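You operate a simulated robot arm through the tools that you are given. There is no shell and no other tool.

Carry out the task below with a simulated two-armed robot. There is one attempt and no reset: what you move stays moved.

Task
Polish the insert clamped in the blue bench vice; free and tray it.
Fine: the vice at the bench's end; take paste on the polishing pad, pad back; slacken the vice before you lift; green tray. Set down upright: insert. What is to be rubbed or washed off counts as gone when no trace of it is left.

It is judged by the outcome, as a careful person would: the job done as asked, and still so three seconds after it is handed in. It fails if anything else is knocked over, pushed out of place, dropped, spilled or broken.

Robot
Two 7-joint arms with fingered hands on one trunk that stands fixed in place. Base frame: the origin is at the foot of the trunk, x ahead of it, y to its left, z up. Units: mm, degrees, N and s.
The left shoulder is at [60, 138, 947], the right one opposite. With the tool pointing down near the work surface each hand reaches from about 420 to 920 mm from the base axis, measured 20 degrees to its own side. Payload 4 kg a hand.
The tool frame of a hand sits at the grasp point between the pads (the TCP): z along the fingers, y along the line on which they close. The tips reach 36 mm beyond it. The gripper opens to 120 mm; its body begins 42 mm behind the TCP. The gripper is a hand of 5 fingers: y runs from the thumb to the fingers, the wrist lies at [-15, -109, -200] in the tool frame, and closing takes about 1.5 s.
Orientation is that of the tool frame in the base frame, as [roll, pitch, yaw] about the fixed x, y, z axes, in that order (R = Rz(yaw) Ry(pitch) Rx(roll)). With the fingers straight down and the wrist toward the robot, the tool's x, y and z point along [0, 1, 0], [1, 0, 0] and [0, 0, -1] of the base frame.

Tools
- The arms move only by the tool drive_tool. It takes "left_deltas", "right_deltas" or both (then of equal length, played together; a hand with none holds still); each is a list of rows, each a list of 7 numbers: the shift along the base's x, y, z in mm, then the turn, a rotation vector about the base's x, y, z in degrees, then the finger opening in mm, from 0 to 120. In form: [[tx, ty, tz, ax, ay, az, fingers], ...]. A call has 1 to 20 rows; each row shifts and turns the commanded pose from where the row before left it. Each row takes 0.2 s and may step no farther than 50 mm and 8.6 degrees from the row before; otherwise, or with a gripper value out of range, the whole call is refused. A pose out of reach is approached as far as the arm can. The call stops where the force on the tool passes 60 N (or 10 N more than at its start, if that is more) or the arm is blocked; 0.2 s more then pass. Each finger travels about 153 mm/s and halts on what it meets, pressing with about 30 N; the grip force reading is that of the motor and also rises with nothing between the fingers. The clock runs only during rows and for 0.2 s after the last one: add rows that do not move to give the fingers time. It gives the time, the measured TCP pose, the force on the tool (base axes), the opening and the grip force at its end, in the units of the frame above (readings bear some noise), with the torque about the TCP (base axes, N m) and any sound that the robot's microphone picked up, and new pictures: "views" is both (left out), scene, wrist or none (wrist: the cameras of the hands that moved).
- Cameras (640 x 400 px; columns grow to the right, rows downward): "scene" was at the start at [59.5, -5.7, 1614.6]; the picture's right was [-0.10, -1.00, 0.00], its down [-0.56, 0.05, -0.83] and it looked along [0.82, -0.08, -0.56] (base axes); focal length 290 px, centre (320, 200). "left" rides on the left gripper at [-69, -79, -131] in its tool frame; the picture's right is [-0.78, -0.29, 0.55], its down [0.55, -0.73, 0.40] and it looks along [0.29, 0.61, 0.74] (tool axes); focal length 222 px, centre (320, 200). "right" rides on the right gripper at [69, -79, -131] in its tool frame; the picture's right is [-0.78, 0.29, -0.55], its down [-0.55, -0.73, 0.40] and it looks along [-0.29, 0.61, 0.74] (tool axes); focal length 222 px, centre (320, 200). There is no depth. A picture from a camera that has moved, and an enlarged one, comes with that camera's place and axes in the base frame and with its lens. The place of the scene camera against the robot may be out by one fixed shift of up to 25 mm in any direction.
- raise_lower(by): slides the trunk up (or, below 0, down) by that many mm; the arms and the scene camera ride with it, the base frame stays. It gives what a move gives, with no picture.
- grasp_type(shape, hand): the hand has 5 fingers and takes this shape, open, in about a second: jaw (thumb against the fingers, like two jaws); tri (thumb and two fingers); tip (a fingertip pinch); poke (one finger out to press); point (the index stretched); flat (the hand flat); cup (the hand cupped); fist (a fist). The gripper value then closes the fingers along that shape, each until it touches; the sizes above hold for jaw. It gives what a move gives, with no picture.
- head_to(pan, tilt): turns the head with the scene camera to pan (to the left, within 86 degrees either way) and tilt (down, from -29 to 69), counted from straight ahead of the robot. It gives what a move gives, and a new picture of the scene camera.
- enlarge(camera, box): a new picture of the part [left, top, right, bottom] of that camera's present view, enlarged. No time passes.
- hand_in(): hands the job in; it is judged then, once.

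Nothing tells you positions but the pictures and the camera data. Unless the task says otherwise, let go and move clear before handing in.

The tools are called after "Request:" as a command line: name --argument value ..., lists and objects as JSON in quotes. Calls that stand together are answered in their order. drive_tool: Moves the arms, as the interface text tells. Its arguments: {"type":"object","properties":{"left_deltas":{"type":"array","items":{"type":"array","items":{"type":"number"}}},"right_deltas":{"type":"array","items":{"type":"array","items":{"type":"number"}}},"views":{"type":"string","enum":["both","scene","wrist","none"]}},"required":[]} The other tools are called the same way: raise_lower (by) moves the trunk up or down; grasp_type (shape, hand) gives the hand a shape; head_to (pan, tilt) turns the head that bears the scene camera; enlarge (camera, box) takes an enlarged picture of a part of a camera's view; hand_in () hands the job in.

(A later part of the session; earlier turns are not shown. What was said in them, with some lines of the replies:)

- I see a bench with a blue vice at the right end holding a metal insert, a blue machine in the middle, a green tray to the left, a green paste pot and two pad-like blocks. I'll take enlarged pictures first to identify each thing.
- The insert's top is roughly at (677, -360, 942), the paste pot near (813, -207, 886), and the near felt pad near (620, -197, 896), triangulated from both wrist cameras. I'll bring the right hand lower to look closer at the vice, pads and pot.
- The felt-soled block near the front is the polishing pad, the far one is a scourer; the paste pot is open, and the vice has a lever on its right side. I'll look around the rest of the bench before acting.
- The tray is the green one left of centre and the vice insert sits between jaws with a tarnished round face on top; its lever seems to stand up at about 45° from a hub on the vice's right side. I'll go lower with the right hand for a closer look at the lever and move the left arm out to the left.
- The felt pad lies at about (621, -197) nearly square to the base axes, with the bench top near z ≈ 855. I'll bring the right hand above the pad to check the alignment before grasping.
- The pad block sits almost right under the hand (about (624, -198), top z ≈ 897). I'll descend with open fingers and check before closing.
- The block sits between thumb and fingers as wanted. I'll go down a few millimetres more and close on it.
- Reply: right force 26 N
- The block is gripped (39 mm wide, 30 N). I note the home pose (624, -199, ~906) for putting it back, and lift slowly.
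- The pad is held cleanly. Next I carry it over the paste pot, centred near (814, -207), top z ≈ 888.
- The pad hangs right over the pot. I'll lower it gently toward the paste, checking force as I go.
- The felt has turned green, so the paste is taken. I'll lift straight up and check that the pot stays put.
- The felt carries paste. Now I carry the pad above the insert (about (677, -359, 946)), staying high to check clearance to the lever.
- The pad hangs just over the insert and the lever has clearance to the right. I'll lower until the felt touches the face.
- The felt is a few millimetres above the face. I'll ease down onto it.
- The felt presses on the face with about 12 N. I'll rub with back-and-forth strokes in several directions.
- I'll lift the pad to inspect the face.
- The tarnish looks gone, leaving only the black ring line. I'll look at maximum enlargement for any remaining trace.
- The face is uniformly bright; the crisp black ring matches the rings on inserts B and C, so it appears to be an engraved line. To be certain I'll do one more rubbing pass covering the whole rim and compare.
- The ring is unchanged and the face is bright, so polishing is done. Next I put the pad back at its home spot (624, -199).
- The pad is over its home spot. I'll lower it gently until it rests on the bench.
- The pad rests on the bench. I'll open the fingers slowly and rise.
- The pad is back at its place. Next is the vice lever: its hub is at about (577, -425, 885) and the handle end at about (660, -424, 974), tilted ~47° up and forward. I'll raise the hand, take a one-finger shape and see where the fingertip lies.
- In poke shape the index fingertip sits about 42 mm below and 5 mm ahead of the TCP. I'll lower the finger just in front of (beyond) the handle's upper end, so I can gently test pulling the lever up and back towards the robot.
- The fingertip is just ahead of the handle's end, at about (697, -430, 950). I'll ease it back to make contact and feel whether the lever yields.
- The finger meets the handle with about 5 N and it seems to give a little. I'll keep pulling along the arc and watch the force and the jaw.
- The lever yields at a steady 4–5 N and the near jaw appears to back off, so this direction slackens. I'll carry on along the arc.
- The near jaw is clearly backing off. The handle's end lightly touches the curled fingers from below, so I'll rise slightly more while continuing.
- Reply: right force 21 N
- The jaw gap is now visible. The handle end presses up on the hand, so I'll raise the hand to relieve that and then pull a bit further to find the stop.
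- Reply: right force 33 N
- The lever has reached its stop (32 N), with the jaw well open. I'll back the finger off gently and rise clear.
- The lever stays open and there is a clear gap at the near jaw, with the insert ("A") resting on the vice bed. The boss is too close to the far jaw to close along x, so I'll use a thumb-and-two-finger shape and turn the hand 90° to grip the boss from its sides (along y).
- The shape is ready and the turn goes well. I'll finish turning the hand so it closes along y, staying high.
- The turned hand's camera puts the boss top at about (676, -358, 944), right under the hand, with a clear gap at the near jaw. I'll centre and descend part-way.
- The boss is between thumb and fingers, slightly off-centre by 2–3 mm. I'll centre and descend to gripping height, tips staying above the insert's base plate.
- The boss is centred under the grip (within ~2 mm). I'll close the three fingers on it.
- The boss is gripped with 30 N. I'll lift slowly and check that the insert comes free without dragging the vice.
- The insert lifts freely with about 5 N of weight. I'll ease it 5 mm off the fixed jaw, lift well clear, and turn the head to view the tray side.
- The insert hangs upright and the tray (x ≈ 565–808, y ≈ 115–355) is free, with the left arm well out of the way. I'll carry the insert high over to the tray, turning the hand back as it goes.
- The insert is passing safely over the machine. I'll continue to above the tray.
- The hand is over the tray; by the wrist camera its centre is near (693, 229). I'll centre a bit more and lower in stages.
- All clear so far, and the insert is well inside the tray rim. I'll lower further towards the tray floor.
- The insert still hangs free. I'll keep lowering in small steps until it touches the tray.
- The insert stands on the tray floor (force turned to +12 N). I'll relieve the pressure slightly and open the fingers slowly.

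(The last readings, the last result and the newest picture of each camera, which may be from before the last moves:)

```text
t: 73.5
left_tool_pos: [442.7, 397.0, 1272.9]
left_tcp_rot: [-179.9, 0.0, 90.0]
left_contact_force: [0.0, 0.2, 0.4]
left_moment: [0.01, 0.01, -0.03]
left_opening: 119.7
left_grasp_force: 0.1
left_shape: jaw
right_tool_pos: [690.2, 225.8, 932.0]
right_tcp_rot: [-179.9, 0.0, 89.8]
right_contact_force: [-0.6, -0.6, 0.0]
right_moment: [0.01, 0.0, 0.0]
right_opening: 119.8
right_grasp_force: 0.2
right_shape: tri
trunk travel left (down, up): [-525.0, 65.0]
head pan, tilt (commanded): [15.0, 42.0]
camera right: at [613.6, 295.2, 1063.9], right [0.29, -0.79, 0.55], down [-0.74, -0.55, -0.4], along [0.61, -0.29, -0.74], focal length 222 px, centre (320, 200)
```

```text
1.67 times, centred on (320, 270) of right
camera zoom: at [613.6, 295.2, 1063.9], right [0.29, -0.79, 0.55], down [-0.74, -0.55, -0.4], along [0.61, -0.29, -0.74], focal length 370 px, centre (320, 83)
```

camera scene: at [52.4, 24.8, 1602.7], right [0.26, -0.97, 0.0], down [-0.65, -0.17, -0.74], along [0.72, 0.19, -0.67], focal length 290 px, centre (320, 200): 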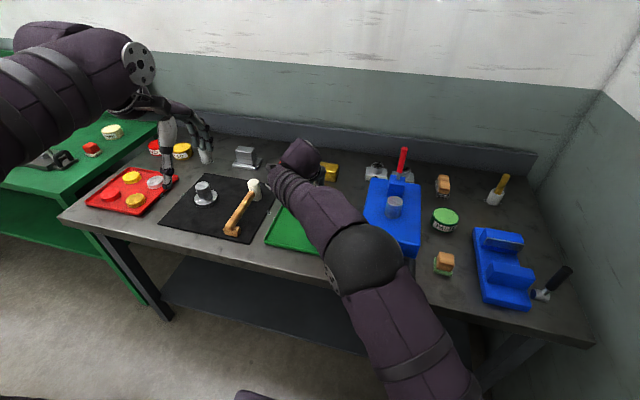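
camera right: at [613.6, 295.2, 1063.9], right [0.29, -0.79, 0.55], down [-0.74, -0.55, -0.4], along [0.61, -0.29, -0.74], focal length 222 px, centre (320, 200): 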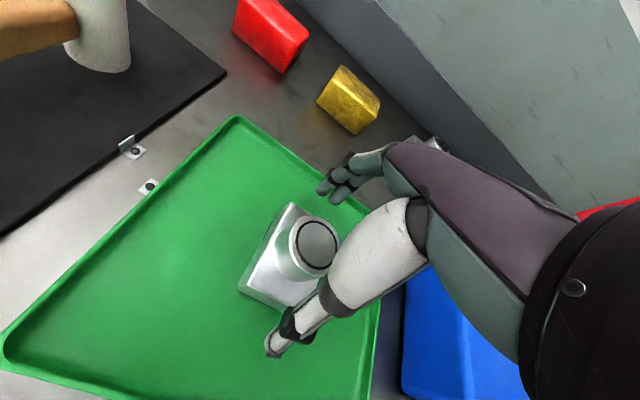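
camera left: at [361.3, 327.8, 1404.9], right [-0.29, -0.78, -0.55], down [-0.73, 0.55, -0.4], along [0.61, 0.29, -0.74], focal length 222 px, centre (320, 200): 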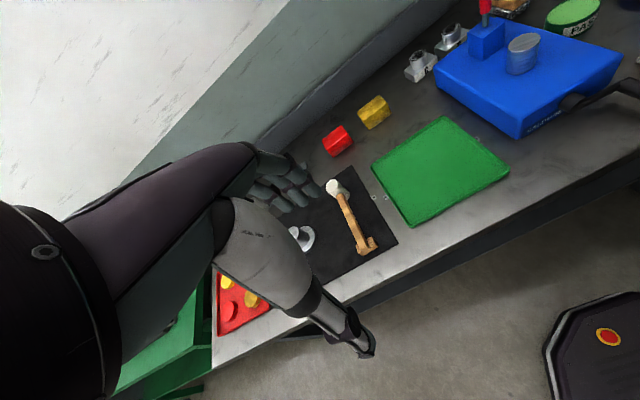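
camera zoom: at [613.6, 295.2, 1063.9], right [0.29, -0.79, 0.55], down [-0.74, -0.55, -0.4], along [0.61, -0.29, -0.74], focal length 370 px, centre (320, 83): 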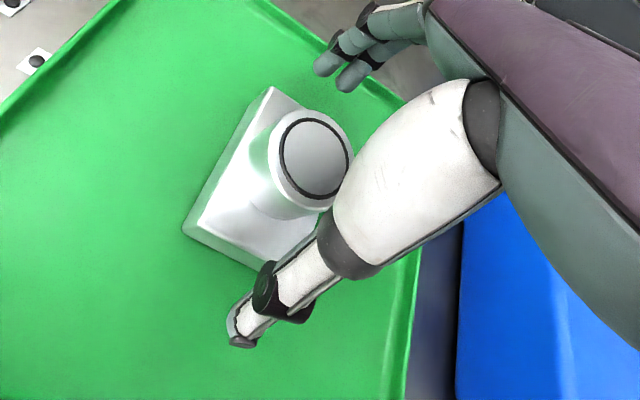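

The insert stands upright on the tray, free of the fingers. I'll rise straight up and move the hand away to inspect everything.

Request:
drive_tool --right_deltas '[[0, 0, 15, 0, 0, 0, 120], [0, 0, 30, 0, 0, 0, 120], [0, 0, 40, 0, 0, 0, 120], [0, 0, 45, 0, 0, 0, 120], [0, 0, 45, 0, 0, 0, 120], [0, 0, 45, 0, 0, 0, 120], [0, 0, 30, 0, 0, 0, 120], [-10, -40, 0, 0, 0, 0, 120], [-15, -45, 0, 0, 0, 0, 120], [-15, -45, 0, 0, 0, 0, 120], [-20, -45, 0, 0, 0, 0, 120], [-20, -45, 0, 0, 0, 0, 120], [-20, -45, 0, 0, 0, 0, 120], [-20, -45, 0, 0, 0, 0, 120], [-20, -45, 0, 0, 0, 0, 120], [-20, -45, 0, 0, 0, 0, 120], [-20, -45, 0, 0, 0, 0, 120], [0, -45, 0, 0, 0, 0, 120]]' --views "both"

Request:
enlarge --camera "scene" --box '[230, 170, 380, 290]'

Request:
enlarge --camera "scene" --box '[400, 150, 600, 320]'

```text
t: 77.3
left_tool_pos: [442.3, 394.3, 1274.8]
left_tcp_rot: [-180.0, -0.2, 90.0]
left_contact_force: [-0.3, -0.4, 0.2]
left_moment: [0.05, 0.01, 0.01]
left_opening: 119.7
left_grasp_force: 0.0
left_shape: jaw
right_tool_pos: [692.3, 179.1, 1186.9]
right_tcp_rot: [-180.0, -0.2, 89.7]
right_contact_force: [0.0, -0.4, -0.2]
right_moment: [0.02, 0.02, 0.0]
right_opening: 119.9
right_grasp_force: 0.1
right_shape: tri
right hand out of reach, approached as far as the arm can: row 8, 9, 10, 11, 12, 13, 14, 15, 16, 17
trunk travel left (down, up): [-525.0, 65.0]
head pan, tilt (commanded): [15.0, 42.0]
camera scene: at [52.2, 22.0, 1602.7], right [0.26, -0.97, 0.0], down [-0.65, -0.17, -0.74], along [0.72, 0.19, -0.67], focal length 290 px, centre (320, 200)
camera right: at [615.1, 248.1, 1318.1], right [0.29, -0.79, 0.55], down [-0.74, -0.55, -0.4], along [0.61, -0.29, -0.74], focal length 222 px, centre (320, 200)
```

scene: 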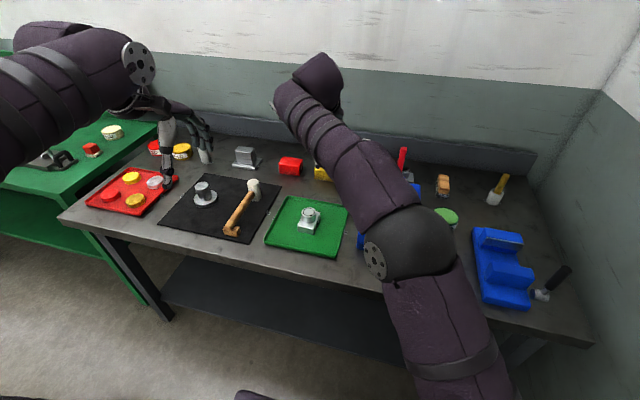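
right: 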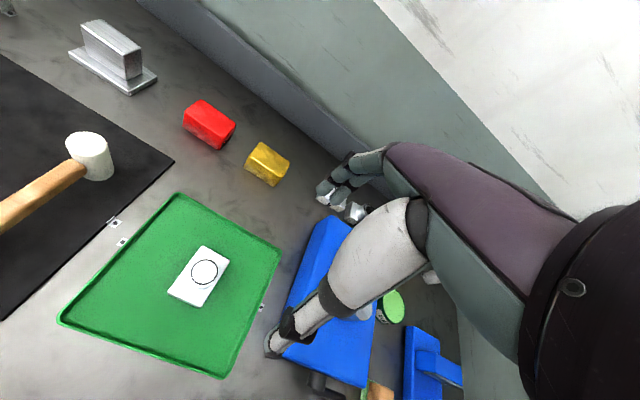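

```text
3.33 times, centred on (305, 230) of scene
camera zoom: at [52.2, 22.0, 1602.7], right [0.26, -0.97, 0.0], down [-0.65, -0.17, -0.74], along [0.72, 0.19, -0.67], focal length 965 px, centre (370, 100)
```

zoom: 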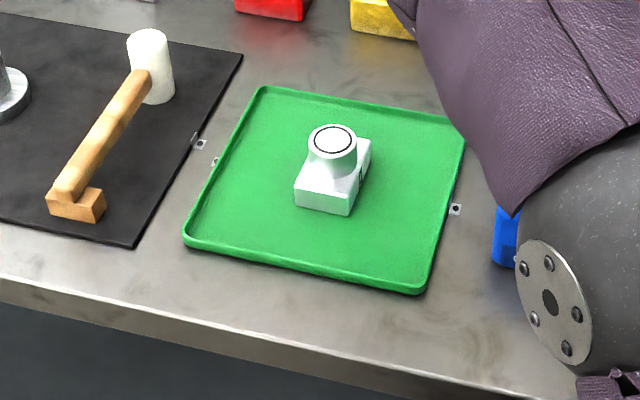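

```text
2.35 times, centred on (500, 235) of scene
camera zoom: at [52.2, 22.0, 1602.7], right [0.26, -0.97, 0.0], down [-0.65, -0.17, -0.74], along [0.72, 0.19, -0.67], focal length 681 px, centre (-104, 118)
```

zoom: 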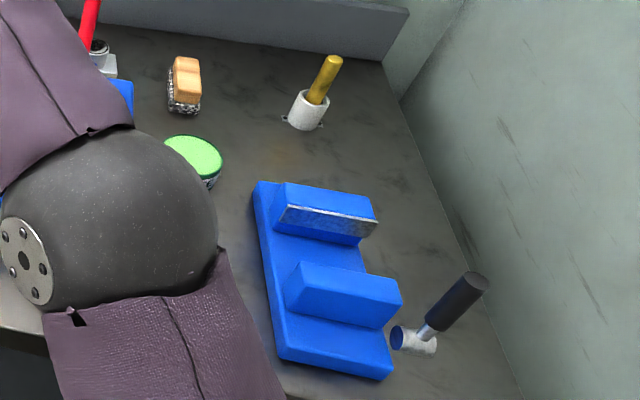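

The insert stands upright and clean in the tray. The last leg of the hand's retreat was only partly done, so I'll see where the arm settles.

Request:
drive_tool --right_deltas '[[0, 0, 0, 0, 0, 0, 120]]' --views "scene"

```text
t: 77.7
left_tool_pos: [443.3, 394.7, 1274.3]
left_tcp_rot: [180.0, 0.0, 90.0]
left_contact_force: [-0.3, 0.0, -0.6]
left_moment: [0.0, 0.0, -0.03]
left_opening: 119.7
left_grasp_force: 0.0
left_shape: jaw
right_tool_pos: [693.3, 180.0, 1188.2]
right_tcp_rot: [-180.0, 0.0, 89.9]
right_contact_force: [0.6, -0.2, 0.1]
right_moment: [0.0, 0.01, 0.0]
right_opening: 120.0
right_grasp_force: 0.0
right_shape: tri
trunk travel left (down, up): [-525.0, 65.0]
head pan, tilt (commanded): [15.0, 42.0]
camera scene: at [52.1, 23.8, 1602.7], right [0.26, -0.97, 0.0], down [-0.65, -0.17, -0.74], along [0.72, 0.19, -0.67], focal length 290 px, centre (320, 200)
```

scene: 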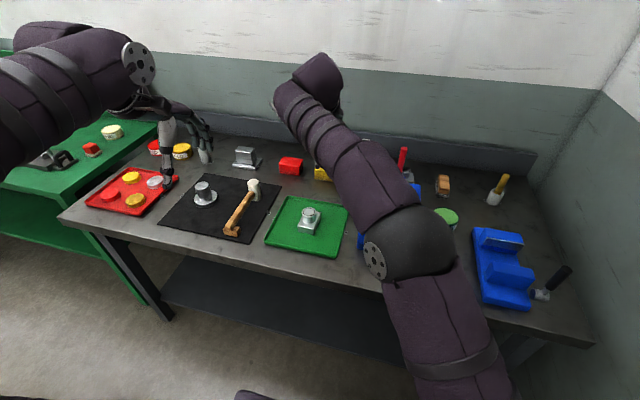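

The arm holds there; only the moves toward the robot were unreachable from this pose. I'll shift purely sideways to the right at this height to clear the view.

Request:
drive_tool --right_deltas '[[0, -40, 0, 0, 0, 0, 120], [0, -40, 0, 0, 0, 0, 120], [0, -40, 0, 0, 0, 0, 120], [0, -40, 0, 0, 0, 0, 120], [0, -40, 0, 0, 0, 0, 120], [0, -40, 0, 0, 0, 0, 120], [0, -40, 0, 0, 0, 0, 120], [0, -40, 0, 0, 0, 0, 120], [0, -40, 0, 0, 0, 0, 120], [0, 0, 0, 0, 0, 0, 120]]' --views "both"

```text
t: 79.9
left_tool_pos: [442.5, 398.0, 1275.5]
left_tcp_rot: [-180.0, 0.0, 90.0]
left_contact_force: [0.4, -0.1, -0.3]
left_moment: [-0.02, -0.02, 0.01]
left_opening: 119.5
left_grasp_force: 0.0
left_shape: jaw
right_tool_pos: [689.1, -180.2, 1184.4]
right_tcp_rot: [180.0, 0.0, 89.8]
right_contact_force: [0.7, -0.6, 0.8]
right_moment: [0.01, 0.0, 0.01]
right_opening: 120.0
right_grasp_force: 0.1
right_shape: tri
trunk travel left (down, up): [-525.0, 65.0]
head pan, tilt (commanded): [15.0, 42.0]
camera scene: at [52.1, 25.3, 1602.7], right [0.26, -0.97, 0.0], down [-0.65, -0.17, -0.74], along [0.72, 0.19, -0.67], focal length 290 px, centre (320, 200)
camera right: at [611.4, -110.4, 1315.4], right [0.29, -0.79, 0.55], down [-0.74, -0.55, -0.4], along [0.61, -0.29, -0.74], focal length 222 px, centre (320, 200)
```

scene: 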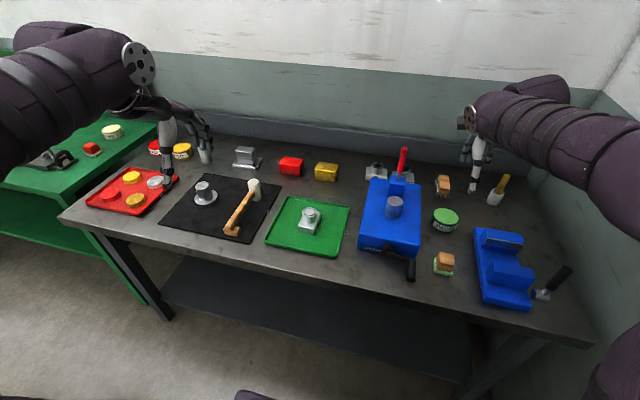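
right: 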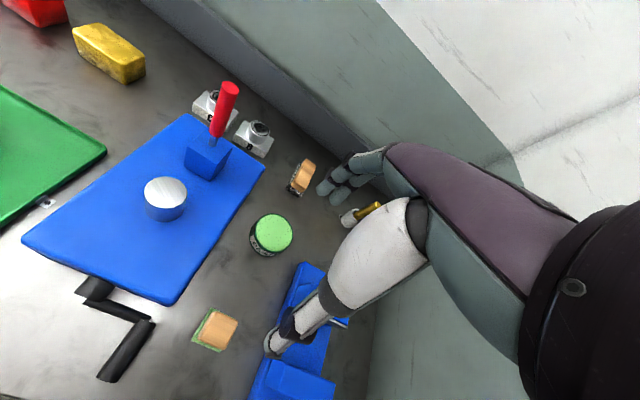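

Everything looks in place. I'll take final close-ups of the tray with the insert, the pad, pot and vice.

Request:
enlarge --camera "scene" --box '[285, 195, 335, 245]'

Request:
enlarge --camera "scene" --box '[400, 160, 600, 320]'

Request:
enlarge --camera "scene" --box '[60, 100, 380, 300]'

```text
8.00 times, centred on (310, 220) of scene
camera zoom: at [52.1, 25.3, 1602.7], right [0.26, -0.97, 0.0], down [-0.65, -0.17, -0.74], along [0.72, 0.19, -0.67], focal length 2317 px, centre (400, 40)
```

zoom: 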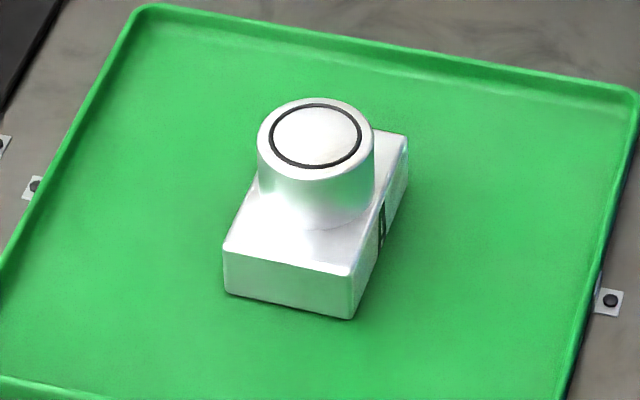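

```text
2.50 times, centred on (500, 240) of scene
camera zoom: at [52.1, 25.3, 1602.7], right [0.26, -0.97, 0.0], down [-0.65, -0.17, -0.74], along [0.72, 0.19, -0.67], focal length 724 px, centre (-130, 100)
```

zoom: 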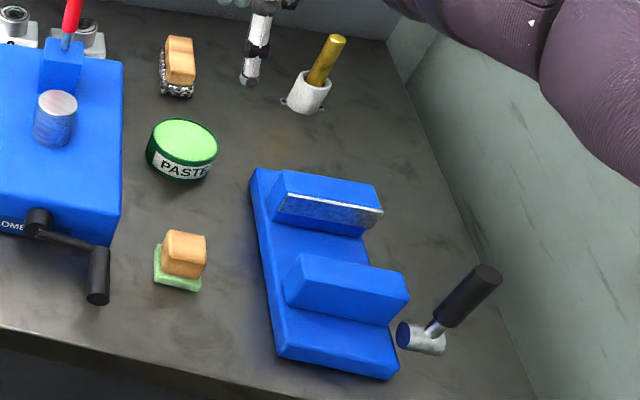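

```text
2.00 times, centred on (220, 200) of scene
camera zoom: at [52.1, 25.3, 1602.7], right [0.26, -0.97, 0.0], down [-0.65, -0.17, -0.74], along [0.72, 0.19, -0.67], focal length 579 px, centre (520, 200)
```

zoom: 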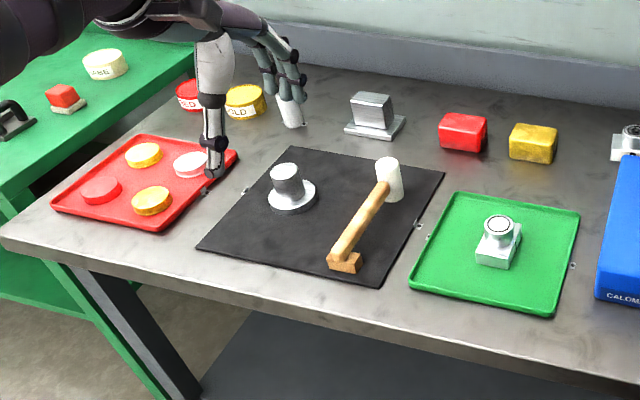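

The insert stands upright and bright in the green tray. The pad is back at its place, the pot, scourer and other things stand where they were, and the vice is slack and empty. Both hands are clear, so I hand the job in.

Request:
hand_in

```text
The job is handed in.
```

The polished insert is standing upright in the green tray, and I've handed the job in. I haven't been told how it was judged.

- **Polishing:** I took paste on the felt pad and rubbed the face until the tarnish was gone. A black ring remains on the face. A second pass left it unchanged, and inserts B and C carry the same ring, so I took it as part of the insert.
- **Pad:** It is back at its spot, about 8 mm farther from the robot than where it started, by the wrist camera.
- **Vice:** I slackened it with its lever before lifting. The lever was left in the open position and the vice is empty.
- **Everything else:** In the last pictures nothing had been knocked over or moved, and both hands were clear.
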